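You operate a simulated robot arm through the tools that you are given. There is no shell and no other tool. Be economical: measure what you need, move in short steps, check, and stop when the job is done.

You run a simulated two-armed robot. Do the job below in one go: nothing can be reset, and whatever is moved stays where it is left.

TASK
On the dining table top, fold the yellow striped cloth in half, so that it is half as long.
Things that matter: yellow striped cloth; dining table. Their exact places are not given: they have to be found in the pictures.

The check looks at the end state, three seconds after you hand in, the way a careful person would. Anything else that was tipped, shoved, dropped, spilled or broken makes it a failure. Flat cloth is picked up by pressing the open fingertips on it (5 to 10 N) and closing them slowly along it; thin cloth reads only 2 to 8 mm in the jaws.

THE ROBOT
Two 7-joint arms with two-finger parallel grippers on one trunk, on a base that drives. Base frame: it is fixed to the floor where the robot stands at the start and does not move with it; the origin is under the middle of the robot, x ahead of it, y to its left, z up. Readings come in cm, degrees, newtons and seconds.
The left shoulder is at the start at [6.8, 15.3, 107.1], the right one opposite. Places, roughly: dining table [90, 0, 80]. Payload 3.43 kg a hand.
The tool frame of a hand sits at the grasp point between the pads (the TCP): z along the fingers, y along the line on which they close. The tips reach 3.4 cm beyond it. The gripper opens to 12.8 cm. The fingers are 2.4 cm wide and 1.2 cm thick; the gripper's body (4.8 by 13 cm) begins 9.6 cm behind the TCP.
Orientation is that of the tool frame in the base frame, as a unit quaternion [x, y, z, w]. With the fingers straight down and closing along the base's y, the tool's x points along the base's -x, its y along +y and its z along -z.

THE INTERFACE
- The arms move only by the tool drive_tool. It takes "left_commands", "right_commands" or both (then of equal length, played together; a hand with none holds still); each is a list of rows, each an object (a shift or turn left out is 0, a gripper value left out holds the last) with "travel": the shift along the tool's x, y, z in units of 150 mm (1.0 is 150 mm), a list of three; "angular": the turn, a rotation vector about the tool's x, y, z in units of 120 degrees (1.0 is 120 degrees), a list of three. In form: [{"travel": [x, y, z], "angular": [ax, ay, az]}, ...]. A call has 1 to 10 rows; each row is the pose to reach, as a shift and turn from the pose commanded when the call began, along the tool's axes at that moment. "left_hand" and "right_hand" are, for a hand that has rows, the finger opening in m, from 0 to 0.128, set as the call begins (left out, the last holds). A call with a number of a shift or a turn outside -1 to 1 is refused whole. Each row takes 0.2 s and may step no farther than 5 cm and 8.6 degrees from the row before; otherwise, or with a gripper value out of range, the whole call is refused. A pose out of reach is approached as far as the arm can. The call stops where the force on the tool passes 40 N (or 10 N more than at its start, if that is more) or the arm is blocked; 0.2 s more then pass. The fingers move at their own pace (about 15.3 cm/s each) and stop on an object; they squeeze with about 25 N. The grip force told is the motor's: it shows also when the fingers shut on nothing. Time passes only in rows, and 0.2 s behind the last, so rows that repeat a pose let the fingers close. The reply holds the time, the measured pose of the TCP, the force on the tool along the base axes, the opening and the grip force, in the units named above and with some noise.
- Cameras (640 x 400 px; columns grow to the right, rows downward): "scene" is now at [11.76, -2.72, 126.97]; the picture's right is [-0.23, -0.97, -0.01], its down [-0.80, 0.20, -0.57] and it looks along [0.55, -0.12, -0.82] (base axes); focal length 251 px, centre (320, 200). "left" rides on the left gripper at [7.6, 1.1, -16] in its tool frame; the picture's right is [-0.15, 0.99, 0.00], its down [-0.88, -0.13, -0.46] and it looks along [-0.45, -0.07, 0.89] (tool axes); focal length 234 px, centre (320, 200). "right" rides on the right gripper at [7.6, -1.1, -16] in its tool frame; the picture's right is [0.15, 0.99, 0.00], its down [-0.88, 0.13, -0.46] and it looks along [-0.45, 0.07, 0.89] (tool axes); focal length 234 px, centre (320, 200).
- camera(camera): a new picture of that camera. No time passes.
- raise_lower(by): slides the trunk up (or, below 0, down) by that many cm; the arms and the scene camera ride with it, the base frame stays. It gives what a move gives, with no picture.
- roll_base(legs): drives the robot by 1 to 6 legs, each [ahead, left, turn to the left] in cm, cm and degrees, along the robot's own axes; the way and the turn of a leg run together, so that a leg with both is an arc; at most 150 cm and 180 degrees a leg. The arms and the cameras ride along, it lands a little off, and it stops where it bumps. It gives what a move gives.
- pan_tilt(pan, tilt): turns the head with the scene camera to pan (to the left, within 86 degrees either way) and tilt (down, from -29 to 69), counted from straight ahead of the robot. It gives what a move gives.
- measure_at(camera, pixels): for up to 12 pixels [column, row] of the newest picture of that camera ("zoom" is the newest enlarged one), the place [x, y, z] in the base frame of the surface seen there, good to about 0.2 cm. No time passes.
- enlarge(camera, box): a new picture of the part [left, top, right, bottom] of that camera's present view, enlarged. No time passes.
- finish_job(): hands the job in; it is judged then, once.

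Work in short steps. Measure before you move; look again where a grasp or a placing could have gone wrong, and mend it. You have 80 turns and 78 pictures in all, those below and enlarged ones among them. Open the grippers and draw the arms clear of the work before you hand the job in, unless the task says otherwise; then end with one line.

The tools are called after "Emit:" by a JSON object that holds its "method" and its "body". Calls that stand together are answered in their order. drive_tool: Moves the arms, as the interface text tells. Its arguments: {"type":"object","properties":{"left_commands":{"type":"array","items":{"type":"object","properties":{"travel":{"type":"array","items":{"type":"number"}},"angular":{"type":"array","items":{"type":"number"}}}}},"left_hand":{"type":"number"},"right_commands":{"type":"array","items":{"type":"object","properties":{"travel":{"type":"array","items":{"type":"number"}},"angular":{"type":"array","items":{"type":"number"}}}}},"right_hand":{"type":"number"}},"required":[]} The other tools are called the same way: raise_lower (by) slides the trunk up or down; roll_base (legs) drives the base; pan_tilt (pan, tilt) turns the head that bears the scene camera; camera (camera) takes a picture; measure_at (camera, pixels) gives the place of the surface under pixels of a picture; enlarge (camera, box) takes an enlarged picture of a part of a camera's view; finish_job () hands the job in.

At the start:

```text
time: 0.0
left_tcp_pos: [63.62, 32.79, 91.83]
left_tcp_rot: [0.0, 1.0, 0.005, 0.001]
left_wrist_force: [0.2, -0.1, -0.3]
left_width: 12.81
left_finger_force: 0.0
right_tcp_pos: [66.39, -29.02, 91.09]
right_tcp_rot: [0.0, 1.0, 0.005, 0.001]
right_wrist_force: [1.0, -0.9, 0.2]
right_width: 12.81
right_finger_force: 0.0
trunk travel left (down, up): [-55.0, 39.0]
robot x, y, heading: [0.04, -0.12, 0.1]
head pan, tilt: [-13.5, 55.4]
```

scene: 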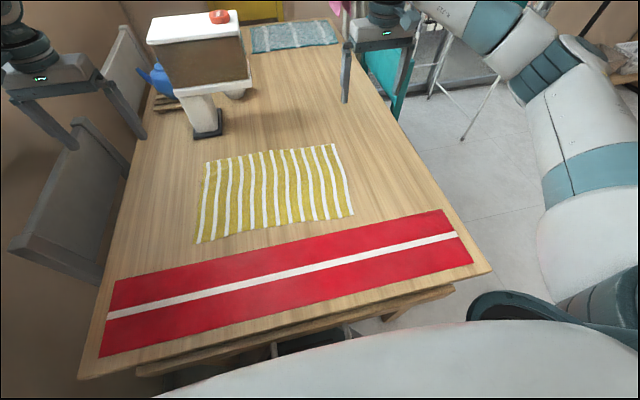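
right: 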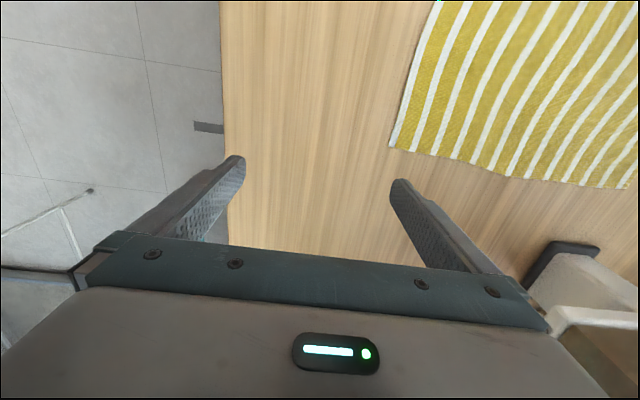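
left: 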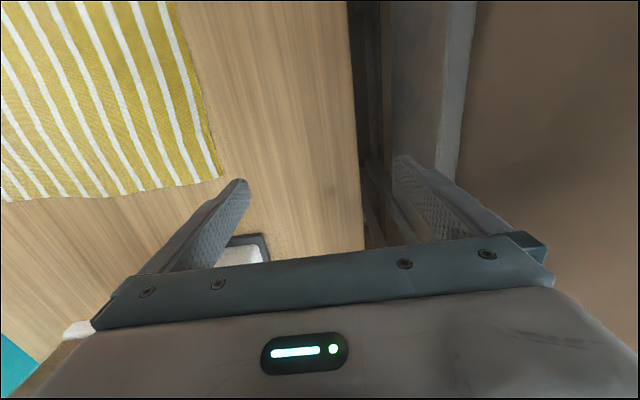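

The cloth lies at about (205,162), (335,144), (353,214), (198,242) in the scene picture; I measure its corners, edges and the neighbouring objects.

Emit:
{"method": "measure_at", "body": {"camera": "scene", "pixels": [[207, 164], [333, 146], [351, 213], [200, 240], [269, 154], [280, 227], [203, 200], [343, 180], [275, 190], [208, 132], [450, 215], [280, 262]]}}

Emit:
{"method": "enlarge", "body": {"camera": "scene", "box": [180, 130, 372, 250]}}

```text
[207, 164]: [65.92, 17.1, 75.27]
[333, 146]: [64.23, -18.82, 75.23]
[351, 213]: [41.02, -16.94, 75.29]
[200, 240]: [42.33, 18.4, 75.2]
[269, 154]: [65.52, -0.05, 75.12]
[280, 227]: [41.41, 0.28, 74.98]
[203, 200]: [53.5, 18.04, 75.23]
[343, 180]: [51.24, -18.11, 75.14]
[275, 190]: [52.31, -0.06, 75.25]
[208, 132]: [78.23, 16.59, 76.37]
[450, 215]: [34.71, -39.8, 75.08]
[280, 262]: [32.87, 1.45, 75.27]
```

```text
3.33 times, centred on (276, 190) of scene
```

zoom: 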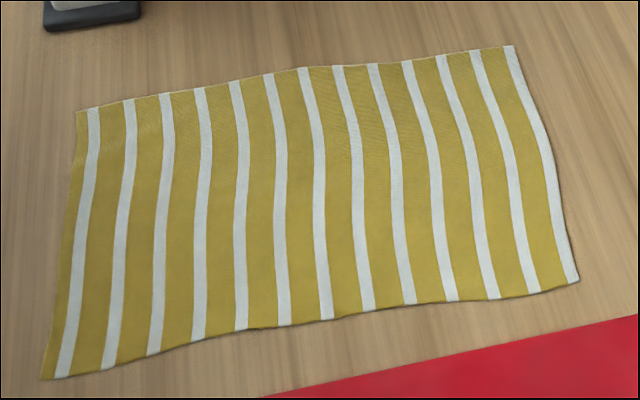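

The cloth is about 36 cm along y and 24 cm along x, so the y=-18 and y=+18 edges must meet. Standing on the right side of the table (facing +y) would let both hands work side by side; I look there and measure the neighbouring appliance.

Emit:
{"method": "measure_at", "body": {"camera": "scene", "pixels": [[195, 138], [221, 132], [168, 88], [250, 82], [215, 100], [236, 96], [150, 40], [240, 35], [345, 100], [488, 270], [330, 25], [395, 145]]}}

Emit:
{"method": "pan_tilt", "body": {"pan": -60, "tilt": 40}}

Emit:
{"method": "camera", "body": {"camera": "scene"}}

```text
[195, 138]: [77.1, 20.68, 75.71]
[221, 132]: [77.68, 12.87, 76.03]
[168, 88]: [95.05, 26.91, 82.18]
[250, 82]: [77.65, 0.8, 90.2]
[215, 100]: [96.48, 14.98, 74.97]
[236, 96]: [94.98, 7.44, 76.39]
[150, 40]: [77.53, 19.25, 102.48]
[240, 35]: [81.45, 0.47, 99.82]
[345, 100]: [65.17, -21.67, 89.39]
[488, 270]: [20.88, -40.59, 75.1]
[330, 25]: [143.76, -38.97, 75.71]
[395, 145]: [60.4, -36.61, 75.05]
```

```text
time: 1.1
left_tcp_pos: [63.55, 32.72, 91.89]
left_tcp_rot: [0.002, 1.0, 0.005, 0.001]
left_wrist_force: [0.2, -0.6, 0.3]
left_width: 12.77
left_finger_force: 0.2
right_tcp_pos: [66.19, -28.95, 91.16]
right_tcp_rot: [0.001, 1.0, 0.005, 0.0]
right_wrist_force: [-0.1, -0.2, 0.4]
right_width: 12.8
right_finger_force: 0.1
trunk travel left (down, up): [-55.0, 39.0]
robot x, y, heading: [-0.15, 0.03, -0.1]
head pan, tilt: [-60.0, 40.0]
```

```text
73 pictures are left
```

scene: 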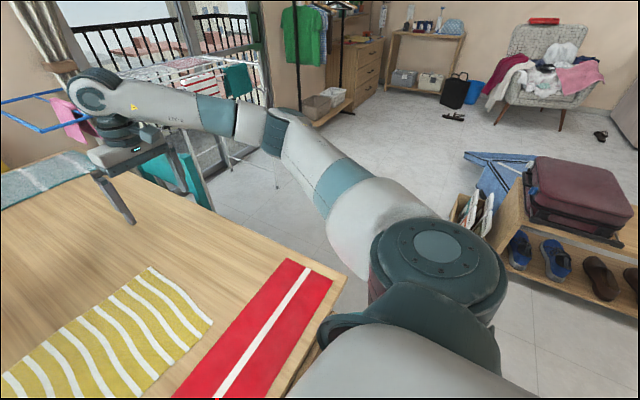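

The floor right of the table appears open up to a bench with the suitcase at (530,200) and a drying rack at (200,100); I measure them to plan the drive.

Emit:
{"method": "measure_at", "body": {"camera": "scene", "pixels": [[275, 185], [185, 205], [228, 170], [505, 260], [465, 205], [480, 160], [300, 215], [330, 110], [630, 310], [345, 278], [210, 200], [450, 118]]}}

Emit:
{"method": "pan_tilt", "body": {"pan": -30, "tilt": 69}}

Emit:
{"method": "camera", "body": {"camera": "scene"}}

```text
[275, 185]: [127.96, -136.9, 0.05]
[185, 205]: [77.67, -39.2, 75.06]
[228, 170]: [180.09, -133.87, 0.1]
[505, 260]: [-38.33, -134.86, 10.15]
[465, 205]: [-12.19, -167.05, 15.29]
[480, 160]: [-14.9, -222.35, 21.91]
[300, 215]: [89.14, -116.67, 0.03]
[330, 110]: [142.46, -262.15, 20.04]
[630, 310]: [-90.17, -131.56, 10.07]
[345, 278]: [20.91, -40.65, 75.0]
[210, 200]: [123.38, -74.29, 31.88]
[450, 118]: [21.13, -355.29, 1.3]
```

```text
time: 2.1
left_tcp_pos: [63.55, 32.71, 91.85]
left_tcp_rot: [0.0, 1.0, 0.005, 0.0]
left_wrist_force: [0.5, -0.3, 0.2]
left_width: 12.79
left_finger_force: 0.0
right_tcp_pos: [66.31, -28.97, 91.18]
right_tcp_rot: [0.0, 1.0, 0.005, 0.0]
right_wrist_force: [-1.0, -0.1, -0.3]
right_width: 12.84
right_finger_force: 0.1
trunk travel left (down, up): [-55.0, 39.0]
robot x, y, heading: [0.24, -0.0, -0.1]
head pan, tilt: [-30.0, 68.8]
```

```text
72 pictures are left
```

scene: 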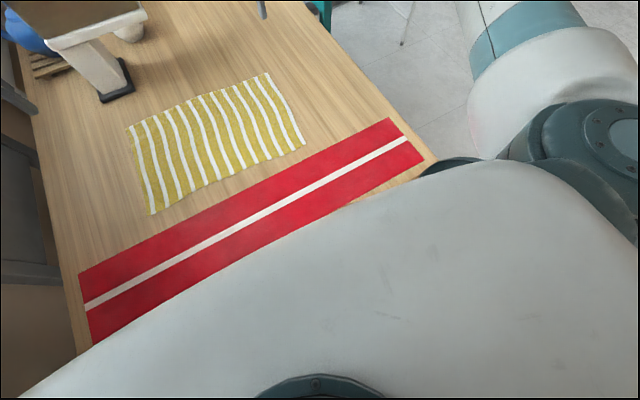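

The table's right edge is at y≈-40, its near edge at x≈21, bench at y≈-131 (x<-38), rack from x≈120. I back off a bit, go right and turn left 90°, hands staying high above the table, then look.

Emit:
{"method": "roll_base", "body": {"legs": [[-15, 0, 0], [0, -92, 0], [0, 0, 90]]}}

Emit:
{"method": "pan_tilt", "body": {"pan": -40, "tilt": 45}}

Emit:
{"method": "camera", "body": {"camera": "scene"}}

```text
time: 11.5
left_tcp_pos: [-48.27, -25.5, 91.31]
left_tcp_rot: [0.712, -0.702, 0.001, 0.001]
left_wrist_force: [-1.2, 0.5, -0.7]
left_width: 12.77
left_finger_force: 0.1
right_tcp_pos: [13.37, -21.95, 91.32]
right_tcp_rot: [0.711, -0.703, 0.0, 0.0]
right_wrist_force: [-0.2, 0.0, -0.5]
right_width: 12.79
right_finger_force: 0.1
trunk travel left (down, up): [-55.0, 39.0]
robot x, y, heading: [-13.73, -88.85, 90.7]
head pan, tilt: [-30.0, 68.8]
```

```text
time: 12.4
left_tcp_pos: [-48.21, -25.45, 91.39]
left_tcp_rot: [0.711, -0.703, 0.0, 0.0]
left_wrist_force: [0.0, 0.4, 1.0]
left_width: 12.81
left_finger_force: 0.0
right_tcp_pos: [13.47, -22.01, 91.23]
right_tcp_rot: [0.71, -0.704, 0.0, 0.001]
right_wrist_force: [0.5, -0.7, 0.1]
right_width: 12.79
right_finger_force: 0.0
trunk travel left (down, up): [-55.0, 39.0]
robot x, y, heading: [-13.9, -89.0, 90.7]
head pan, tilt: [-40.0, 45.0]
```

```text
71 pictures are left
```

scene: 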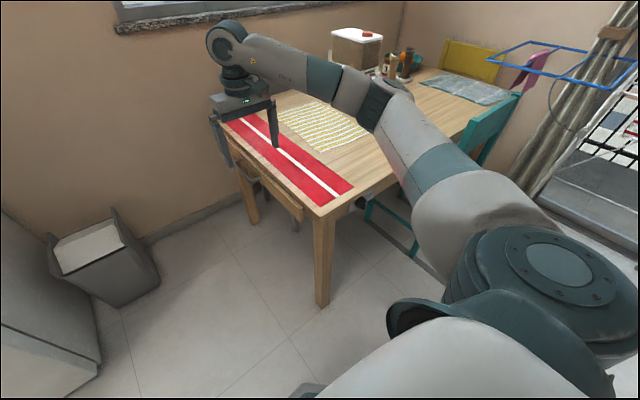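

A teal chair stands at the table's right side ((490,130) back, (385,230) legs). I measure its extents before going further.

Emit:
{"method": "measure_at", "body": {"camera": "scene", "pixels": [[414, 255], [372, 222], [470, 125], [515, 100], [480, 160], [368, 205], [398, 222], [460, 150], [510, 65], [632, 72], [490, 52], [335, 200]]}}

Emit:
{"method": "enlarge", "body": {"camera": "scene", "box": [320, 60, 560, 270]}}

```text
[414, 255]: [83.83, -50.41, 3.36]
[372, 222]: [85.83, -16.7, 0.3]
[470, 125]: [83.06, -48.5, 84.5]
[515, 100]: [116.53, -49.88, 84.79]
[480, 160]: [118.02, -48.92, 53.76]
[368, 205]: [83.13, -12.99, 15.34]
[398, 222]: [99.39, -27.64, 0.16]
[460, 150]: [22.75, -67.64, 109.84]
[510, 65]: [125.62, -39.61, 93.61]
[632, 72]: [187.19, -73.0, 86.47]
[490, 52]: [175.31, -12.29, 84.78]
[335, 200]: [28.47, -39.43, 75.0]
```

```text
1.90 times, centred on (440, 165) of scene
```

zoom: 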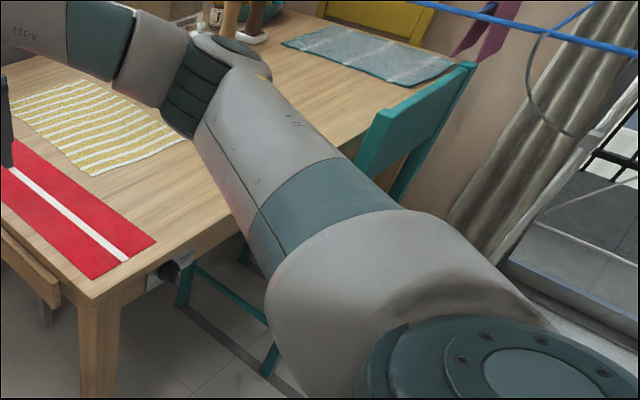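

The chair (teal) spans x 83–118 at y≈-50, so standing at x≈48 with my axis at y≈-62 leaves room. I strafe to x≈48 while still back at y≈-89.

Emit:
{"method": "roll_base", "body": {"legs": [[0, -61.5, -0.7]]}}

Emit:
{"method": "pan_tilt", "body": {"pan": 0, "tilt": 50}}

Emit:
{"method": "camera", "body": {"camera": "scene"}}

```text
time: 15.9
left_tcp_pos: [13.96, -24.77, 91.34]
left_tcp_rot: [0.709, -0.705, 0.0, 0.0]
left_wrist_force: [-0.5, 0.4, -0.2]
left_width: 12.79
left_finger_force: 0.0
right_tcp_pos: [75.65, -21.62, 91.21]
right_tcp_rot: [0.71, -0.705, 0.0, 0.001]
right_wrist_force: [-0.1, 0.5, -0.8]
right_width: 12.78
right_finger_force: 0.0
trunk travel left (down, up): [-55.0, 39.0]
robot x, y, heading: [47.73, -88.27, 90.2]
head pan, tilt: [-40.0, 45.0]
```

```text
time: 16.9
left_tcp_pos: [13.9, -24.78, 91.37]
left_tcp_rot: [0.709, -0.705, 0.001, 0.0]
left_wrist_force: [-0.1, -0.3, 0.0]
left_width: 12.84
left_finger_force: 0.0
right_tcp_pos: [75.63, -21.61, 91.37]
right_tcp_rot: [0.709, -0.705, 0.0, 0.0]
right_wrist_force: [1.0, 0.5, -1.2]
right_width: 12.83
right_finger_force: 0.0
trunk travel left (down, up): [-55.0, 39.0]
robot x, y, heading: [47.75, -88.35, 90.2]
head pan, tilt: [0.0, 50.0]
```

```text
69 pictures are left
```

scene: 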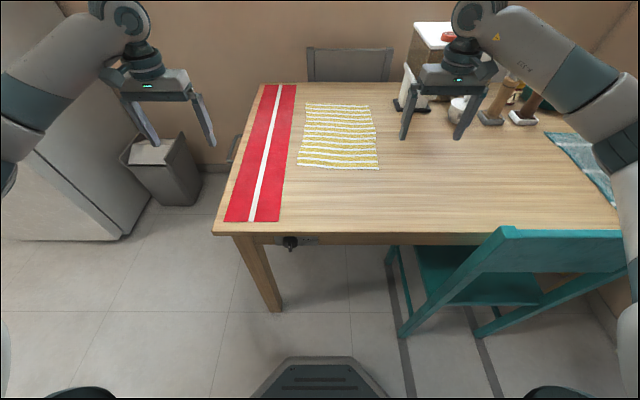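

Both hands at z≈91, clear. I bring them inward toward x≈44 and x≈64 while turning them 90° so the fingers close along base y.

Emit:
{"method": "drive_tool", "body": {"left_commands": [{"travel": [0, -0.1, 0], "angular": [0, 0, 0.07]}, {"travel": [0, -0.2, 0], "angular": [0, 0, 0.14]}, {"travel": [0, -0.3, 0], "angular": [0, 0, 0.21]}, {"travel": [0, -0.4, 0], "angular": [0, 0, 0.28]}, {"travel": [0, -0.5, 0], "angular": [0, 0, 0.35]}, {"travel": [0, -0.6, 0], "angular": [0, 0, 0.42]}, {"travel": [0, -0.7, 0], "angular": [0, 0, 0.49]}, {"travel": [0, -0.8, 0], "angular": [0, 0, 0.56]}, {"travel": [0, -0.9, 0], "angular": [0, 0, 0.63]}, {"travel": [0, -1, 0], "angular": [0, 0, 0.7]}], "right_commands": [{"travel": [0, 0.08, 0], "angular": [0, 0, 0.07]}, {"travel": [0, 0.16, 0], "angular": [0, 0, 0.14]}, {"travel": [0, 0.24, 0], "angular": [0, 0, 0.21]}, {"travel": [0, 0.32, 0], "angular": [0, 0, 0.28]}, {"travel": [0, 0.4, 0], "angular": [0, 0, 0.35]}, {"travel": [0, 0.48, 0], "angular": [0, 0, 0.42]}, {"travel": [0, 0.56, 0], "angular": [0, 0, 0.49]}, {"travel": [0, 0.64, 0], "angular": [0, 0, 0.56]}, {"travel": [0, 0.72, 0], "angular": [0, 0, 0.63]}, {"travel": [0, 0.78, 0], "angular": [0, 0, 0.7]}]}}

```text
time: 19.1
left_tcp_pos: [28.87, -24.53, 91.42]
left_tcp_rot: [-0.054, 0.999, -0.001, 0.0]
left_wrist_force: [-0.2, 0.7, 0.6]
left_width: 12.79
left_finger_force: 0.0
right_tcp_pos: [63.91, -21.62, 91.34]
right_tcp_rot: [-0.053, 0.999, -0.001, 0.0]
right_wrist_force: [-0.8, -0.6, -0.1]
right_width: 12.8
right_finger_force: 0.0
trunk travel left (down, up): [-55.0, 39.0]
robot x, y, heading: [48.24, -88.58, 90.3]
head pan, tilt: [0.0, 50.0]
```

Both wrists turned; tool x is now about base -x, y about +y. I move the left hand another 15 cm in, finish the turn, and then drive ahead 26 cm.

Emit:
{"method": "drive_tool", "body": {"left_commands": [{"travel": [-0.25, -0.02, 0], "angular": [0, 0, 0.02]}, {"travel": [-0.5, -0.05, 0], "angular": [0, 0, 0.04]}, {"travel": [-0.75, -0.08, 0], "angular": [0, 0, 0.05]}, {"travel": [-1, -0.1, 0], "angular": [0, 0, 0.05]}], "right_commands": [{"travel": [0, 0, 0], "angular": [0, 0, 0.02]}, {"travel": [0, 0, 0], "angular": [0, 0, 0.04]}, {"travel": [0, 0, 0], "angular": [0, 0, 0.05]}, {"travel": [0, 0, 0], "angular": [0, 0, 0.05]}]}}

Emit:
{"method": "roll_base", "body": {"legs": [[26, 0, 0]]}}

Emit:
{"method": "camera", "body": {"camera": "scene"}}

```text
time: 20.1
left_tcp_pos: [44.17, -24.4, 91.3]
left_tcp_rot: [-0.004, 1.0, 0.0, -0.001]
left_wrist_force: [0.7, 0.7, 0.0]
left_width: 12.78
left_finger_force: 0.0
right_tcp_pos: [63.93, -21.52, 91.29]
right_tcp_rot: [0.0, 1.0, 0.0, -0.002]
right_wrist_force: [0.9, -0.3, 0.1]
right_width: 12.8
right_finger_force: 0.0
trunk travel left (down, up): [-55.0, 39.0]
robot x, y, heading: [47.96, -88.42, 90.2]
head pan, tilt: [0.0, 50.0]
```

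```text
time: 22.1
left_tcp_pos: [43.27, 1.09, 91.43]
left_tcp_rot: [-0.01, 1.0, -0.001, 0.0]
left_wrist_force: [-0.3, -0.3, 0.4]
left_width: 12.8
left_finger_force: 0.1
right_tcp_pos: [63.27, 4.1, 91.32]
right_tcp_rot: [-0.009, 1.0, -0.001, 0.0]
right_wrist_force: [0.6, -1.1, 0.1]
right_width: 12.8
right_finger_force: 0.1
trunk travel left (down, up): [-55.0, 39.0]
robot x, y, heading: [48.07, -62.93, 91.2]
head pan, tilt: [0.0, 50.0]
stopped in leg 1: the robot was blocked; the commanded pose is now the measured one
```

```text
68 pictures are left
```

scene: 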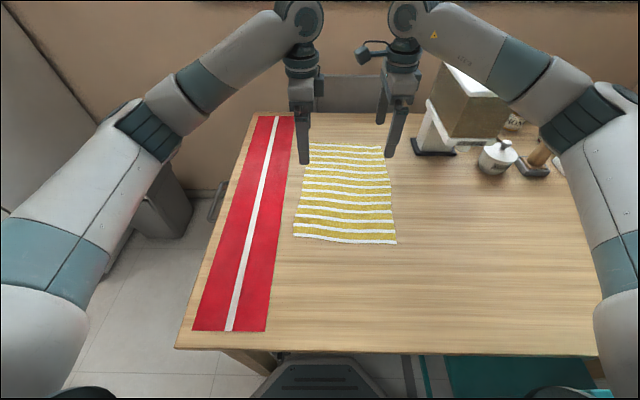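

The base was stopped at y=-62.9, close to the aim. I check whether table or chair was shifted, and measure the cloth again from here.

Emit:
{"method": "measure_at", "body": {"camera": "scene", "pixels": [[308, 145], [383, 148], [395, 243], [294, 236], [195, 328], [597, 352], [343, 144], [345, 240], [300, 185], [390, 195], [413, 152], [430, 385]]}}

Emit:
{"method": "pan_tilt", "body": {"pan": -25, "tilt": 69}}

Emit:
{"method": "camera", "body": {"camera": "scene"}}

```text
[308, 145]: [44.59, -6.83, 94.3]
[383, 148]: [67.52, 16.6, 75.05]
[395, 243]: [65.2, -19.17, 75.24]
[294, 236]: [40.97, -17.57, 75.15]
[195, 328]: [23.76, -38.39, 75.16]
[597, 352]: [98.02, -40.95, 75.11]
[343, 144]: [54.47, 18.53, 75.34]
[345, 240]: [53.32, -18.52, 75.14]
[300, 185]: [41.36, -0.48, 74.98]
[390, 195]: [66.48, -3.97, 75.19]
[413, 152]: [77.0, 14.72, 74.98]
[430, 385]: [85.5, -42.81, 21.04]
```

```text
time: 23.0
left_tcp_pos: [43.27, 1.02, 91.42]
left_tcp_rot: [-0.01, 1.0, -0.001, 0.0]
left_wrist_force: [-0.6, -0.5, -0.4]
left_width: 12.79
left_finger_force: 0.1
right_tcp_pos: [63.21, 4.0, 91.25]
right_tcp_rot: [-0.009, 1.0, -0.001, 0.001]
right_wrist_force: [-0.1, -0.7, 0.7]
right_width: 12.8
right_finger_force: 0.0
trunk travel left (down, up): [-55.0, 39.0]
robot x, y, heading: [47.84, -62.58, 91.3]
head pan, tilt: [-25.0, 68.8]
```

```text
67 pictures are left
```

scene: 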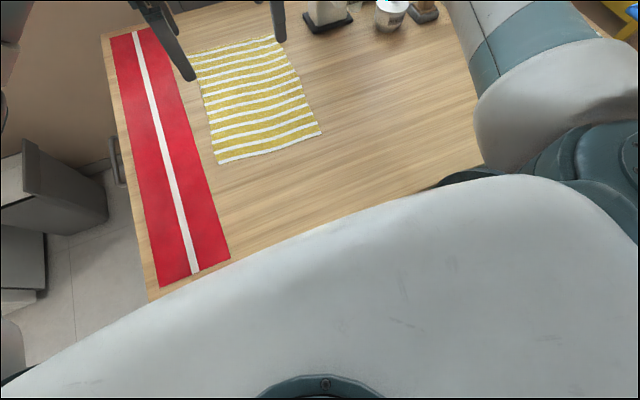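

Cloth and table are unmoved. I send the hands to the far edge (y≈17–18), lower to z≈85.5 and narrow the fingers to 3 cm.

Emit:
{"method": "drive_tool", "body": {"left_commands": [{"travel": [0, 0.25, 0]}, {"travel": [0, 0.5, 0.1]}, {"travel": [0, 0.75, 0.2]}, {"travel": [0, 1, 0.4], "angular": [0, 0, 0.01]}], "right_commands": [{"travel": [0, 0.22, 0]}, {"travel": [0, 0.44, 0.1]}, {"travel": [0, 0.66, 0.2]}, {"travel": [0, 0.88, 0.4], "angular": [0, 0, 0.01]}], "left_hand": 0.03, "right_hand": 0.03}}

Emit:
{"method": "pan_tilt", "body": {"pan": 0, "tilt": 45}}

Emit:
{"method": "camera", "body": {"camera": "scene"}}

Emit:
{"method": "camera", "body": {"camera": "left"}}

Emit:
{"method": "camera", "body": {"camera": "right"}}

```text
time: 24.0
left_tcp_pos: [42.64, 16.48, 85.08]
left_tcp_rot: [0.002, 1.0, -0.001, 0.001]
left_wrist_force: [0.5, 0.5, -0.4]
left_width: 3.01
left_finger_force: 0.1
right_tcp_pos: [63.21, 17.29, 85.14]
right_tcp_rot: [0.002, 1.0, -0.002, -0.001]
right_wrist_force: [0.8, 0.9, -0.8]
right_width: 2.99
right_finger_force: 0.0
trunk travel left (down, up): [-55.0, 39.0]
robot x, y, heading: [47.9, -62.74, 91.0]
head pan, tilt: [-25.0, 68.8]
```

```text
time: 24.9
left_tcp_pos: [42.59, 16.36, 85.32]
left_tcp_rot: [0.001, 1.0, -0.001, 0.001]
left_wrist_force: [-0.8, 0.7, -0.3]
left_width: 2.98
left_finger_force: 0.0
right_tcp_pos: [63.19, 17.17, 85.37]
right_tcp_rot: [0.002, 1.0, -0.001, -0.001]
right_wrist_force: [-0.8, 0.7, 0.1]
right_width: 2.98
right_finger_force: 0.1
trunk travel left (down, up): [-55.0, 39.0]
robot x, y, heading: [47.85, -62.97, 90.8]
head pan, tilt: [0.0, 45.0]
```

```text
66 pictures are left
```

scene: 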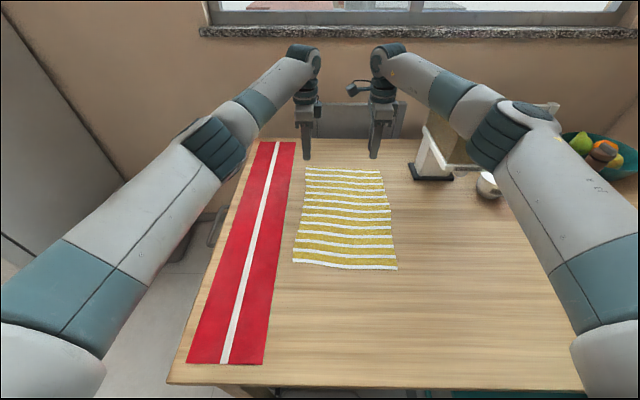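

```text
65 pictures are left
```

left: 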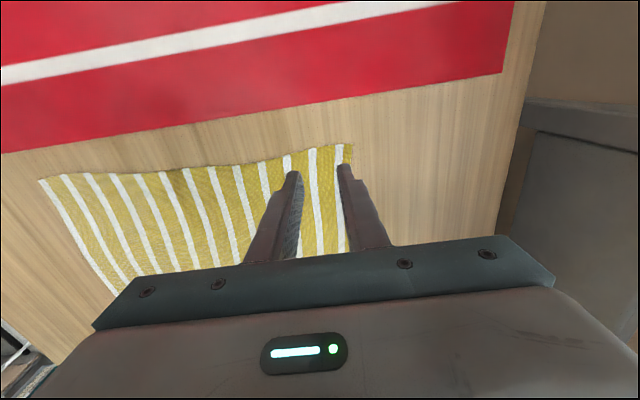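

```text
64 pictures are left
```

right: 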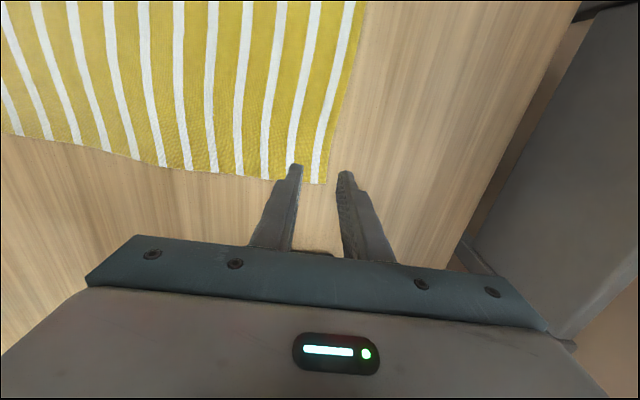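

I measure the far edge and corners in both wrist views to fix the grasp points.

Emit:
{"method": "measure_at", "body": {"camera": "left", "pixels": [[350, 147], [351, 165], [340, 146], [318, 200]]}}

Emit:
{"method": "measure_at", "body": {"camera": "right", "pixels": [[320, 182], [335, 130], [343, 90], [360, 20], [280, 178]]}}

```text
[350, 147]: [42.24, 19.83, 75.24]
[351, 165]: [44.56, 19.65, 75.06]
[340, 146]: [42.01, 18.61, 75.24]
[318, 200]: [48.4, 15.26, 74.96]
```

```text
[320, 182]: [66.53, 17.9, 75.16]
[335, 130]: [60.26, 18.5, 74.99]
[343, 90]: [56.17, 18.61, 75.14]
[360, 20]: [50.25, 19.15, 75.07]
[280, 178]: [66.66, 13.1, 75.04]
```

The far edge runs from (42.2, 19.8) to (66.5, 17.9). I place the hands at (44.7, 19.4) and (63.8, 18.0) and descend to just above the cloth.

Emit:
{"method": "drive_tool", "body": {"left_commands": [{"travel": [-0.14, 0.207, 0]}, {"travel": [-0.14, 0.207, 0.2]}, {"travel": [-0.14, 0.207, 0.38]}, {"travel": [-0.14, 0.207, 0.38]}], "right_commands": [{"travel": [-0.04, 0.06, 0]}, {"travel": [-0.04, 0.06, 0.2]}, {"travel": [-0.04, 0.06, 0.38]}, {"travel": [-0.04, 0.06, 0.38]}]}}

Emit:
{"method": "camera", "body": {"camera": "left"}}

Emit:
{"method": "camera", "body": {"camera": "right"}}

```text
time: 25.9
left_tcp_pos: [43.87, 17.17, 80.01]
left_tcp_rot: [0.0, 1.0, 0.001, 0.003]
left_wrist_force: [0.0, 0.1, 0.5]
left_width: 3.01
left_finger_force: 0.0
left hand out of reach, approached as far as the arm can: row 1, 2, 3, 4
right_tcp_pos: [62.92, 17.7, 80.07]
right_tcp_rot: [0.0, 1.0, 0.003, 0.002]
right_wrist_force: [-0.4, -0.2, -1.0]
right_width: 3.0
right_finger_force: 0.1
trunk travel left (down, up): [-55.0, 39.0]
robot x, y, heading: [47.6, -62.88, 91.0]
head pan, tilt: [0.0, 45.0]
```

```text
63 pictures are left
```

left: 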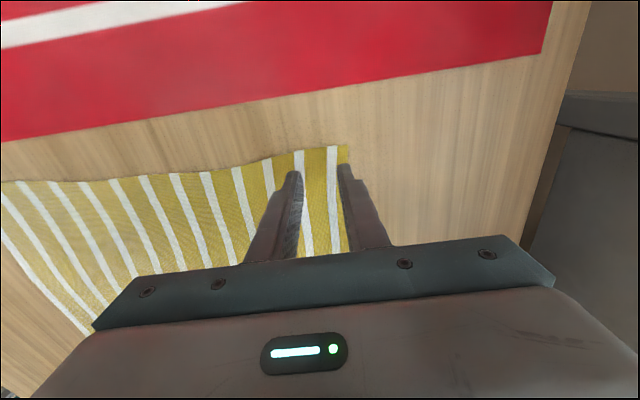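

```text
62 pictures are left
```

right: 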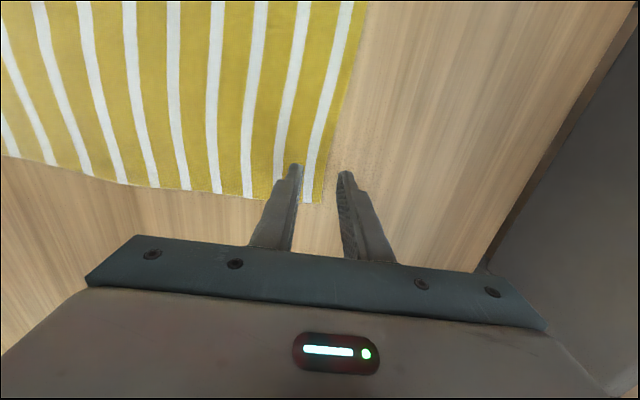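

The left hand stops ~2 cm short of the far edge. I'll instead press both hands on the near half and drag the cloth a few cm toward me (in tension); first lift and draw back.

Emit:
{"method": "drive_tool", "body": {"left_commands": [{"travel": [0, 0, -0.25]}, {"travel": [0, -0.25, -0.3]}, {"travel": [0, -0.5, -0.3]}, {"travel": [0, -0.75, -0.3]}, {"travel": [0, -1, -0.3]}], "right_commands": [{"travel": [0, 0, -0.25]}, {"travel": [0, -0.25, -0.3]}, {"travel": [0, -0.5, -0.3]}, {"travel": [0, -0.75, -0.3]}, {"travel": [0, -1, -0.3]}]}}

Emit:
{"method": "drive_tool", "body": {"left_commands": [{"travel": [0, -0.25, 0]}, {"travel": [0, -0.5, 0]}, {"travel": [0, -0.75, 0]}, {"travel": [0, -0.98, 0]}, {"travel": [0, -0.98, 0.2]}], "right_commands": [{"travel": [0, -0.25, 0]}, {"travel": [0, -0.5, 0]}, {"travel": [0, -0.75, 0]}, {"travel": [0, -0.98, 0]}, {"travel": [0, -0.98, 0.2]}]}}

Emit:
{"method": "pan_tilt", "body": {"pan": 0, "tilt": 55}}

Emit:
{"method": "camera", "body": {"camera": "scene"}}

```text
time: 27.1
left_tcp_pos: [44.4, 2.48, 84.39]
left_tcp_rot: [0.001, 1.0, 0.001, -0.001]
left_wrist_force: [0.9, -0.1, 0.1]
left_width: 2.98
left_finger_force: 0.1
right_tcp_pos: [63.74, 2.96, 84.12]
right_tcp_rot: [0.002, 1.0, -0.001, 0.0]
right_wrist_force: [0.4, -0.3, 0.0]
right_width: 3.0
right_finger_force: 0.1
trunk travel left (down, up): [-55.0, 39.0]
robot x, y, heading: [48.16, -62.97, 91.1]
head pan, tilt: [0.0, 45.0]
```

```text
time: 28.3
left_tcp_pos: [44.4, -12.05, 80.97]
left_tcp_rot: [0.001, 1.0, -0.002, 0.0]
left_wrist_force: [0.7, 1.0, -0.4]
left_width: 3.02
left_finger_force: 0.0
right_tcp_pos: [63.31, -11.37, 81.19]
right_tcp_rot: [0.001, 1.0, -0.001, 0.0]
right_wrist_force: [0.2, 0.3, 0.3]
right_width: 2.98
right_finger_force: 0.1
trunk travel left (down, up): [-55.0, 39.0]
robot x, y, heading: [47.98, -62.99, 90.8]
head pan, tilt: [0.0, 45.0]
```

```text
time: 29.0
left_tcp_pos: [44.51, -12.05, 81.02]
left_tcp_rot: [0.001, 1.0, -0.001, 0.0]
left_wrist_force: [0.3, 1.3, 0.6]
left_width: 2.99
left_finger_force: 0.0
right_tcp_pos: [63.24, -11.65, 81.34]
right_tcp_rot: [0.001, 1.0, -0.001, 0.0]
right_wrist_force: [1.7, 0.4, -0.4]
right_width: 3.01
right_finger_force: 0.0
trunk travel left (down, up): [-55.0, 39.0]
robot x, y, heading: [47.7, -63.13, 90.8]
head pan, tilt: [0.0, 55.0]
```

```text
61 pictures are left
```

scene: 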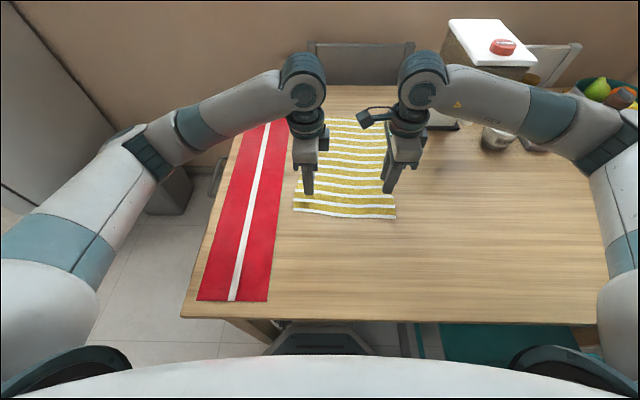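

Hands are over the near half of the cloth. I lower in small steps to feel contact.

Emit:
{"method": "drive_tool", "body": {"left_commands": [{"travel": [0, 0, 0.08]}, {"travel": [0, 0, 0.14]}, {"travel": [0, 0, 0.16]}], "right_commands": [{"travel": [0, 0, 0.08]}, {"travel": [0, 0, 0.14]}, {"travel": [0, 0, 0.16]}]}}

Emit:
{"method": "drive_tool", "body": {"left_commands": [{"travel": [0, 0, 0.013]}, {"travel": [0, 0, 0.013]}], "right_commands": [{"travel": [0, 0, 0.013]}, {"travel": [0, 0, 0.013]}]}}

```text
time: 29.8
left_tcp_pos: [44.35, -12.08, 78.74]
left_tcp_rot: [0.001, 1.0, -0.001, 0.0]
left_wrist_force: [0.8, -0.5, -0.5]
left_width: 3.01
left_finger_force: 0.1
right_tcp_pos: [63.61, -11.58, 78.86]
right_tcp_rot: [0.001, 1.0, -0.001, 0.0]
right_wrist_force: [0.5, -0.4, 0.7]
right_width: 3.01
right_finger_force: 0.1
trunk travel left (down, up): [-55.0, 39.0]
robot x, y, heading: [48.21, -63.32, 90.8]
head pan, tilt: [0.0, 55.0]
```

```text
time: 30.4
left_tcp_pos: [44.41, -12.15, 78.58]
left_tcp_rot: [0.001, 1.0, 0.0, 0.0]
left_wrist_force: [-0.1, 0.1, 4.7]
left_width: 3.02
left_finger_force: 0.1
right_tcp_pos: [63.44, -11.56, 78.65]
right_tcp_rot: [0.002, 1.0, 0.0, 0.0]
right_wrist_force: [0.2, 0.1, 2.0]
right_width: 2.97
right_finger_force: 0.0
trunk travel left (down, up): [-55.0, 39.0]
robot x, y, heading: [48.25, -62.99, 90.8]
head pan, tilt: [0.0, 55.0]
```

Contact at z≈78.6 (4.7 N and 2.0 N). I press slightly more and drag 8 cm toward the robot.

Emit:
{"method": "drive_tool", "body": {"left_commands": [{"travel": [0, 0, 0.005]}, {"travel": [0, -0.07, 0.005]}, {"travel": [0, -0.14, 0.005]}, {"travel": [0, -0.21, 0.005]}, {"travel": [0, -0.28, 0.005]}, {"travel": [0, -0.35, 0.005]}, {"travel": [0, -0.42, 0.005]}, {"travel": [0, -0.49, 0.005]}, {"travel": [0, -0.54, 0.005]}], "right_commands": [{"travel": [0, 0, 0.012]}, {"travel": [0, -0.07, 0.012]}, {"travel": [0, -0.14, 0.012]}, {"travel": [0, -0.21, 0.012]}, {"travel": [0, -0.28, 0.012]}, {"travel": [0, -0.35, 0.012]}, {"travel": [0, -0.42, 0.012]}, {"travel": [0, -0.49, 0.012]}, {"travel": [0, -0.54, 0.012]}]}}

Emit:
{"method": "camera", "body": {"camera": "scene"}}

```text
time: 32.0
left_tcp_pos: [44.42, -18.14, 78.43]
left_tcp_rot: [0.002, 1.0, 0.0, 0.0]
left_wrist_force: [-1.6, -1.9, 7.6]
left_width: 2.98
left_finger_force: 0.1
right_tcp_pos: [63.46, -17.32, 78.49]
right_tcp_rot: [0.001, 1.0, 0.002, -0.001]
right_wrist_force: [-0.9, -1.0, 14.3]
right_width: 2.97
right_finger_force: 0.0
trunk travel left (down, up): [-55.0, 39.0]
robot x, y, heading: [47.81, -63.01, 91.2]
head pan, tilt: [0.0, 55.0]
stopped in row 7 (right hand): the force on the tool passed its limit (the readings are from after the stop); the commanded pose is now the measured one
```

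```text
60 pictures are left
```

scene: 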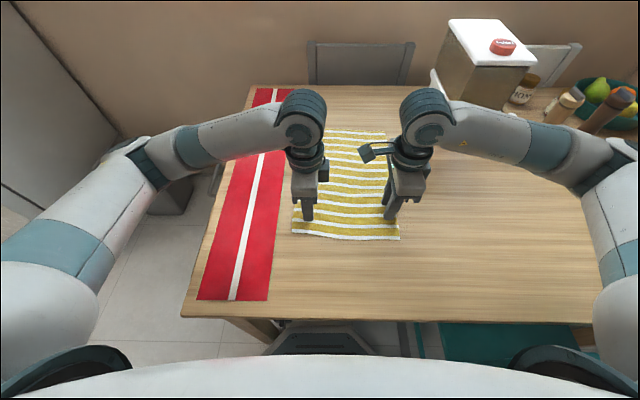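

The cloth followed about 6 cm, which is enough. I lift and go out toward the far edge (now near y≈13).

Emit:
{"method": "drive_tool", "body": {"left_commands": [{"travel": [0, 0, -0.2]}, {"travel": [0, 0.1, -0.4]}, {"travel": [0, 0.4, -0.45]}, {"travel": [0, 0.7, -0.45]}, {"travel": [0, 1, -0.45]}], "right_commands": [{"travel": [0, 0, -0.2]}, {"travel": [0, 0.1, -0.4]}, {"travel": [0, 0.4, -0.45]}, {"travel": [0, 0.7, -0.45]}, {"travel": [0, 1, -0.45]}]}}

Emit:
{"method": "drive_tool", "body": {"left_commands": [{"travel": [0, 0.3, 0]}, {"travel": [0, 0.6, 0]}, {"travel": [0, 0.9, 0]}, {"travel": [0, 1, 0]}], "right_commands": [{"travel": [0, 0.3, 0]}, {"travel": [0, 0.6, 0]}, {"travel": [0, 0.9, 0]}, {"travel": [0, 0.9, 0]}]}}

Emit:
{"method": "camera", "body": {"camera": "left"}}

Emit:
{"method": "camera", "body": {"camera": "right"}}

Emit:
{"method": "camera", "body": {"camera": "scene"}}

```text
time: 33.2
left_tcp_pos: [44.83, -2.93, 85.2]
left_tcp_rot: [0.002, 1.0, -0.003, 0.0]
left_wrist_force: [-0.3, 0.1, 0.0]
left_width: 3.01
left_finger_force: 0.0
right_tcp_pos: [63.75, -2.33, 85.2]
right_tcp_rot: [0.002, 1.0, 0.001, -0.001]
right_wrist_force: [-0.3, 0.0, -0.2]
right_width: 3.04
right_finger_force: 0.0
trunk travel left (down, up): [-55.0, 39.0]
robot x, y, heading: [48.05, -62.69, 90.8]
head pan, tilt: [0.0, 55.0]
```

```text
time: 34.2
left_tcp_pos: [44.62, 11.9, 85.37]
left_tcp_rot: [0.002, 1.0, -0.001, 0.0]
left_wrist_force: [-1.0, -0.6, 0.2]
left_width: 3.02
left_finger_force: 0.0
right_tcp_pos: [63.59, 11.41, 85.54]
right_tcp_rot: [0.002, 1.0, 0.003, -0.001]
right_wrist_force: [-0.6, -0.3, -0.3]
right_width: 3.0
right_finger_force: 0.0
trunk travel left (down, up): [-55.0, 39.0]
robot x, y, heading: [47.87, -62.71, 91.0]
head pan, tilt: [0.0, 55.0]
```

```text
59 pictures are left
```

left: 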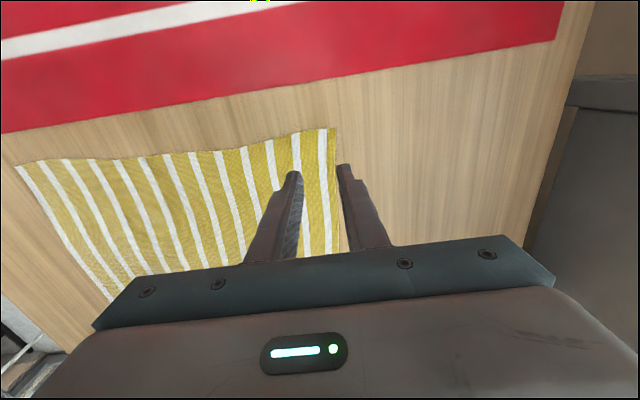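

```text
58 pictures are left
```

right: 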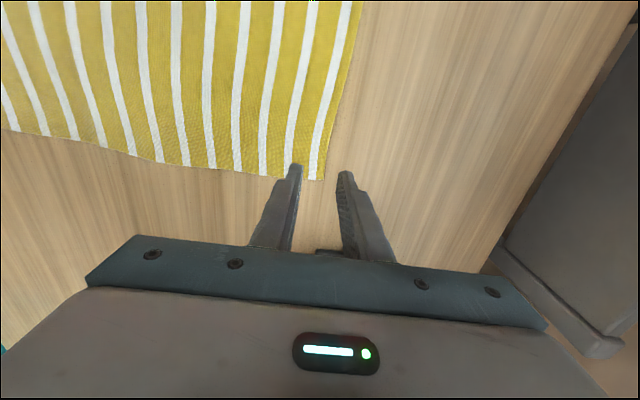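

```text
57 pictures are left
```

scene: 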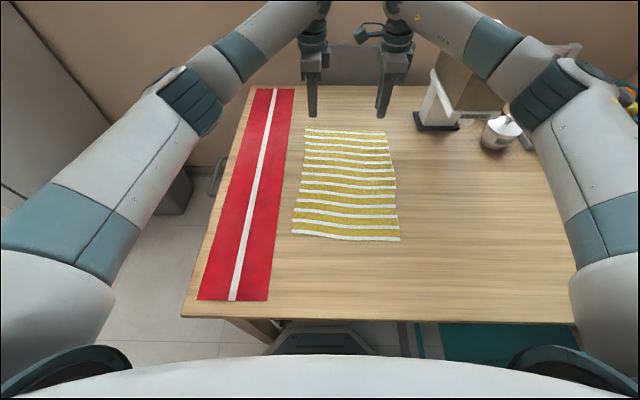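

The cloth is still flat after the drag. I measure the edges anew.

Emit:
{"method": "measure_at", "body": {"camera": "left", "pixels": [[333, 129], [334, 150], [337, 185]]}}

Emit:
{"method": "measure_at", "body": {"camera": "right", "pixels": [[321, 179], [325, 165], [334, 120], [355, 30]]}}

Emit:
{"method": "measure_at", "body": {"camera": "scene", "pixels": [[307, 128], [387, 133], [399, 239], [293, 234], [347, 130], [345, 239], [299, 180], [393, 185]]}}

```text
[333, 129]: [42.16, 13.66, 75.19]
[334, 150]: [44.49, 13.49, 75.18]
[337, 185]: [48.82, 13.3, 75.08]
```

```text
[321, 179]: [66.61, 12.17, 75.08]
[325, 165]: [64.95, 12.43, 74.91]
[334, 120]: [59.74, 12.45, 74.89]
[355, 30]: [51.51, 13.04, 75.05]
```

```text
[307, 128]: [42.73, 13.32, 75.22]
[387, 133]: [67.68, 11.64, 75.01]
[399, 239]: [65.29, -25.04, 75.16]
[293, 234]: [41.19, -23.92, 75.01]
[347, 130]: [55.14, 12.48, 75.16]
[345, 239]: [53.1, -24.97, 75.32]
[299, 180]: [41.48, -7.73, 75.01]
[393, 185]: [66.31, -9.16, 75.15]
```

Far edge is y≈13.5 (x=44.6) and 12.3 (x=63.7); near edge at y≈-24 to -25. I place the hands over the edge and descend close to contact.

Emit:
{"method": "drive_tool", "body": {"left_commands": [{"travel": [0, 0.09, 0.1]}, {"travel": [0, 0.09, 0.3]}, {"travel": [0, 0.09, 0.42]}, {"travel": [0, 0.09, 0.42]}], "right_commands": [{"travel": [0, 0.045, 0.1]}, {"travel": [0, 0.045, 0.3]}, {"travel": [0, 0.045, 0.42]}, {"travel": [0, 0.045, 0.42]}]}}

Emit:
{"method": "drive_tool", "body": {"left_commands": [{"travel": [0, 0, 0.015]}, {"travel": [0, 0, 0.02]}], "right_commands": [{"travel": [0, 0, 0.015]}, {"travel": [0, 0, 0.02]}]}}

Emit:
{"method": "camera", "body": {"camera": "left"}}

Emit:
{"method": "camera", "body": {"camera": "right"}}

```text
time: 35.2
left_tcp_pos: [43.64, 12.64, 79.91]
left_tcp_rot: [0.0, 1.0, 0.005, 0.004]
left_wrist_force: [0.1, -0.5, -0.5]
left_width: 3.02
left_finger_force: 0.1
right_tcp_pos: [62.43, 10.96, 80.06]
right_tcp_rot: [-0.002, 1.0, 0.008, 0.005]
right_wrist_force: [-0.2, 0.6, -0.1]
right_width: 3.0
right_finger_force: 0.1
trunk travel left (down, up): [-55.0, 39.0]
robot x, y, heading: [47.76, -62.75, 91.0]
head pan, tilt: [0.0, 55.0]
```

```text
time: 35.8
left_tcp_pos: [43.71, 12.69, 79.44]
left_tcp_rot: [0.001, 1.0, 0.005, 0.004]
left_wrist_force: [0.6, 0.0, -0.1]
left_width: 3.0
left_finger_force: 0.1
right_tcp_pos: [62.35, 10.95, 79.89]
right_tcp_rot: [-0.001, 1.0, 0.009, 0.005]
right_wrist_force: [-0.3, 0.3, -1.0]
right_width: 3.01
right_finger_force: 0.1
trunk travel left (down, up): [-55.0, 39.0]
robot x, y, heading: [47.74, -62.81, 91.0]
head pan, tilt: [0.0, 55.0]
```

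```text
56 pictures are left
```

left: 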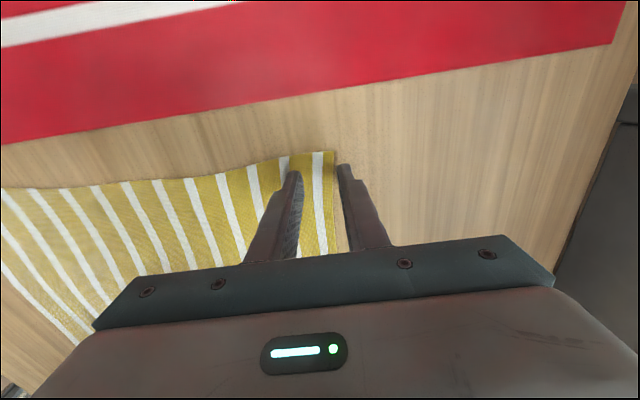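

```text
55 pictures are left
```

right: 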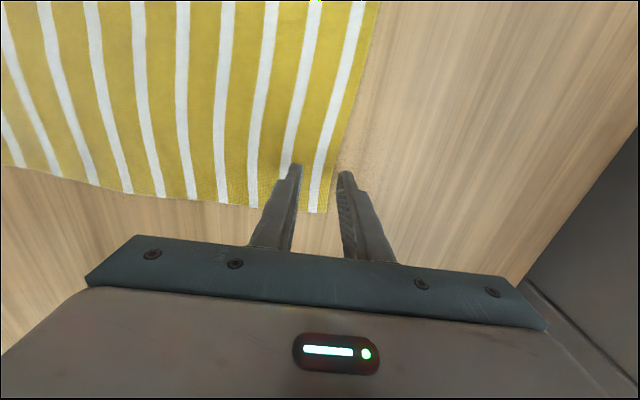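

Both hands lag their commanded spot by about 1 cm (x, y) and z while feeling no force at the wrists; I look whether an arm link touches something.

Emit:
{"method": "camera", "body": {"camera": "scene"}}

Emit:
{"method": "drive_tool", "body": {"left_commands": [{"travel": [0, 0, 0]}, {"travel": [0, 0, 0]}, {"travel": [0, 0, 0]}], "right_commands": [{"travel": [0, 0, 0]}, {"travel": [0, 0, 0]}, {"travel": [0, 0, 0]}]}}

```text
54 pictures are left
```

scene: 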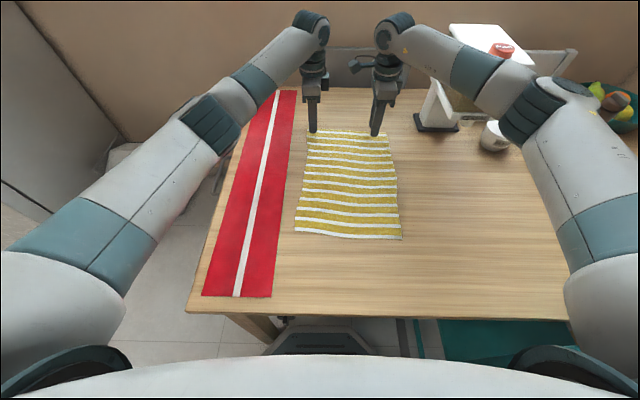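

```text
time: 36.6
left_tcp_pos: [43.82, 12.55, 79.39]
left_tcp_rot: [0.001, 1.0, 0.005, 0.005]
left_wrist_force: [-1.0, -0.2, 0.0]
left_width: 2.99
left_finger_force: 0.0
right_tcp_pos: [62.46, 10.9, 79.85]
right_tcp_rot: [-0.002, 1.0, 0.008, 0.004]
right_wrist_force: [-0.3, 1.0, 0.1]
right_width: 2.96
right_finger_force: 0.0
trunk travel left (down, up): [-55.0, 39.0]
robot x, y, heading: [47.77, -62.77, 90.9]
head pan, tilt: [0.0, 55.0]
```

Everything in the picture shifted a few pixels, as if the robot body leans: some link may be touching. I measure the right forearm and the machine near it.

Emit:
{"method": "measure_at", "body": {"camera": "scene", "pixels": [[455, 60], [475, 75], [500, 95], [465, 103], [445, 80], [440, 70], [520, 60], [455, 30], [416, 121], [310, 132], [388, 135], [395, 238]]}}

Emit:
{"method": "enlarge", "body": {"camera": "scene", "box": [360, 0, 640, 170]}}

```text
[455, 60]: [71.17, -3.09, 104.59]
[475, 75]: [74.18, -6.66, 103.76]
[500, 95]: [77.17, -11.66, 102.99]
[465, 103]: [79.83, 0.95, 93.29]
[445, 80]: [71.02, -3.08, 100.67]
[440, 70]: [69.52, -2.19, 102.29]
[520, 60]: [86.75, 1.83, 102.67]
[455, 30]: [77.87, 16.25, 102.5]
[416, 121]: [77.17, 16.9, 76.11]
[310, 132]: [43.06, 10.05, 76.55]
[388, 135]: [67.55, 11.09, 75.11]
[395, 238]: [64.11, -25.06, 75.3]
```

```text
2.29 times, centred on (500, 85) of scene
```

zoom: 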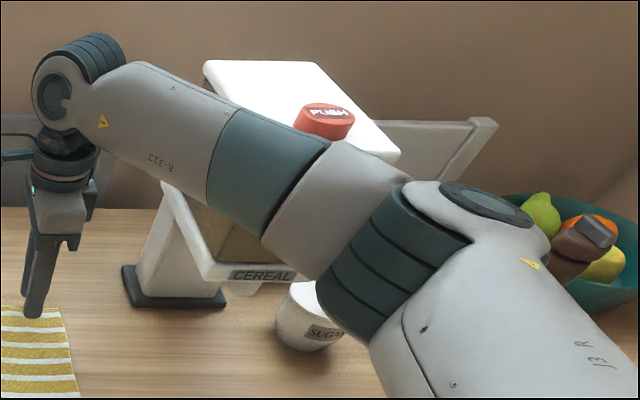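

The right forearm (x≈74–78, z≈100) leans against the cereal dispenser's front corner (78, 1, 102). The dispenser has not moved; I withdraw straight back toward me, then rise.

Emit:
{"method": "drive_tool", "body": {"left_commands": [{"travel": [0, -0.1, -0.02]}, {"travel": [0, -0.2, -0.05]}, {"travel": [0, -0.4, -0.1]}, {"travel": [0, -0.7, -0.2]}, {"travel": [0, -1, -0.2]}], "right_commands": [{"travel": [0, -0.1, -0.02]}, {"travel": [0, -0.2, -0.05]}, {"travel": [0, -0.4, -0.1]}, {"travel": [0, -0.7, -0.2]}, {"travel": [0, -1, -0.2]}]}}

Emit:
{"method": "camera", "body": {"camera": "scene"}}

```text
time: 37.8
left_tcp_pos: [44.45, -1.35, 81.63]
left_tcp_rot: [0.002, 1.0, -0.001, 0.0]
left_wrist_force: [1.1, 0.2, 0.1]
left_width: 2.98
left_finger_force: 0.2
right_tcp_pos: [63.61, -3.44, 81.62]
right_tcp_rot: [0.003, 1.0, 0.002, -0.002]
right_wrist_force: [-0.2, 0.0, 1.2]
right_width: 3.01
right_finger_force: 0.0
trunk travel left (down, up): [-55.0, 39.0]
robot x, y, heading: [48.03, -62.75, 91.1]
head pan, tilt: [0.0, 55.0]
```

```text
52 pictures are left
```

scene: 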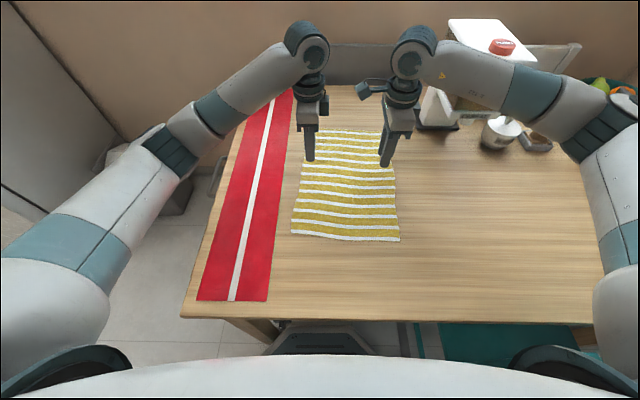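

Arms are clear again. I back the base 11 cm (giving room to drag the cloth further toward me, away from the dispenser).

Emit:
{"method": "roll_base", "body": {"legs": [[-11, 0, -1]]}}

Emit:
{"method": "drive_tool", "body": {"left_commands": [{"travel": [0, -0.1, 0.08]}, {"travel": [0, -0.16, 0.16]}, {"travel": [0, -0.16, 0.18]}], "right_commands": [{"travel": [0, -0.04, 0.08]}, {"travel": [0, -0.04, 0.16]}, {"travel": [0, -0.04, 0.18]}]}}

```text
time: 39.0
left_tcp_pos: [45.54, -12.79, 81.6]
left_tcp_rot: [0.01, 1.0, 0.0, -0.001]
left_wrist_force: [0.1, 0.5, 0.1]
left_width: 3.02
left_finger_force: 0.1
right_tcp_pos: [64.61, -15.15, 81.7]
right_tcp_rot: [0.01, 1.0, 0.001, -0.001]
right_wrist_force: [-0.7, 0.2, 0.7]
right_width: 2.97
right_finger_force: 0.0
trunk travel left (down, up): [-55.0, 39.0]
robot x, y, heading: [48.13, -74.07, 90.0]
head pan, tilt: [0.0, 55.0]
```

```text
time: 39.8
left_tcp_pos: [45.53, -15.35, 78.82]
left_tcp_rot: [0.009, 1.0, -0.001, 0.0]
left_wrist_force: [0.1, -0.8, -1.0]
left_width: 3.01
left_finger_force: 0.2
right_tcp_pos: [64.51, -15.76, 79.08]
right_tcp_rot: [0.011, 1.0, 0.002, -0.001]
right_wrist_force: [-0.2, 0.0, 0.7]
right_width: 3.01
right_finger_force: 0.0
trunk travel left (down, up): [-55.0, 39.0]
robot x, y, heading: [48.21, -74.07, 89.9]
head pan, tilt: [0.0, 55.0]
```

Just above the cloth; I step down to a light press.

Emit:
{"method": "drive_tool", "body": {"left_commands": [{"travel": [0, 0, 0.01]}, {"travel": [0, 0, 0.016]}], "right_commands": [{"travel": [0, 0, 0.02]}, {"travel": [0, 0, 0.028]}]}}

```text
time: 40.4
left_tcp_pos: [45.54, -15.29, 78.65]
left_tcp_rot: [0.009, 1.0, -0.002, -0.001]
left_wrist_force: [0.1, -0.6, -0.1]
left_width: 3.02
left_finger_force: 0.0
right_tcp_pos: [64.66, -15.61, 78.52]
right_tcp_rot: [0.009, 1.0, 0.001, -0.001]
right_wrist_force: [0.9, -0.8, 2.0]
right_width: 3.02
right_finger_force: 0.1
trunk travel left (down, up): [-55.0, 39.0]
robot x, y, heading: [48.14, -74.3, 89.9]
head pan, tilt: [0.0, 55.0]
```

Right touches (2 N), left barely. I press a little more and drag 9.5 cm toward the robot.

Emit:
{"method": "drive_tool", "body": {"left_commands": [{"travel": [0, 0, 0.014]}, {"travel": [0, -0.07, 0.014]}, {"travel": [0, -0.14, 0.014]}, {"travel": [0, -0.21, 0.014]}, {"travel": [0, -0.28, 0.014]}, {"travel": [0, -0.35, 0.014]}, {"travel": [0, -0.42, 0.014]}, {"travel": [0, -0.49, 0.014]}, {"travel": [0, -0.56, 0.014]}, {"travel": [0, -0.63, 0.014]}], "right_commands": [{"travel": [0, 0, 0.007]}, {"travel": [0, -0.07, 0.007]}, {"travel": [0, -0.14, 0.007]}, {"travel": [0, -0.21, 0.007]}, {"travel": [0, -0.28, 0.007]}, {"travel": [0, -0.35, 0.007]}, {"travel": [0, -0.42, 0.007]}, {"travel": [0, -0.49, 0.007]}, {"travel": [0, -0.56, 0.007]}, {"travel": [0, -0.63, 0.007]}]}}

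Emit:
{"method": "camera", "body": {"camera": "scene"}}

```text
time: 42.6
left_tcp_pos: [45.34, -24.79, 78.52]
left_tcp_rot: [0.01, 1.0, 0.0, 0.0]
left_wrist_force: [0.0, 5.5, 20.0]
left_width: 3.0
left_finger_force: 0.2
right_tcp_pos: [64.28, -25.15, 78.62]
right_tcp_rot: [0.011, 1.0, 0.003, 0.001]
right_wrist_force: [0.8, 6.7, 26.8]
right_width: 2.75
right_finger_force: 0.1
trunk travel left (down, up): [-55.0, 39.0]
robot x, y, heading: [47.68, -74.5, 90.1]
head pan, tilt: [0.0, 55.0]
```

```text
51 pictures are left
```

scene: 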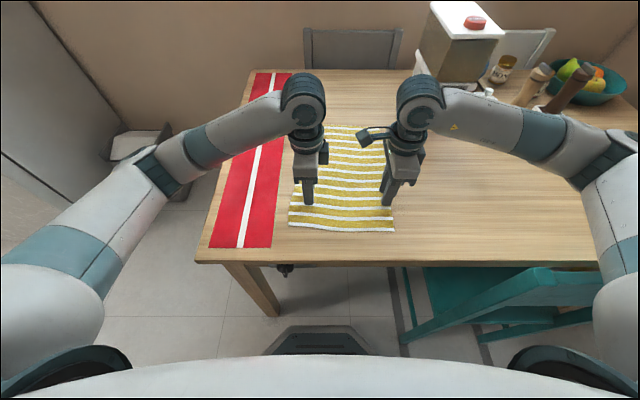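

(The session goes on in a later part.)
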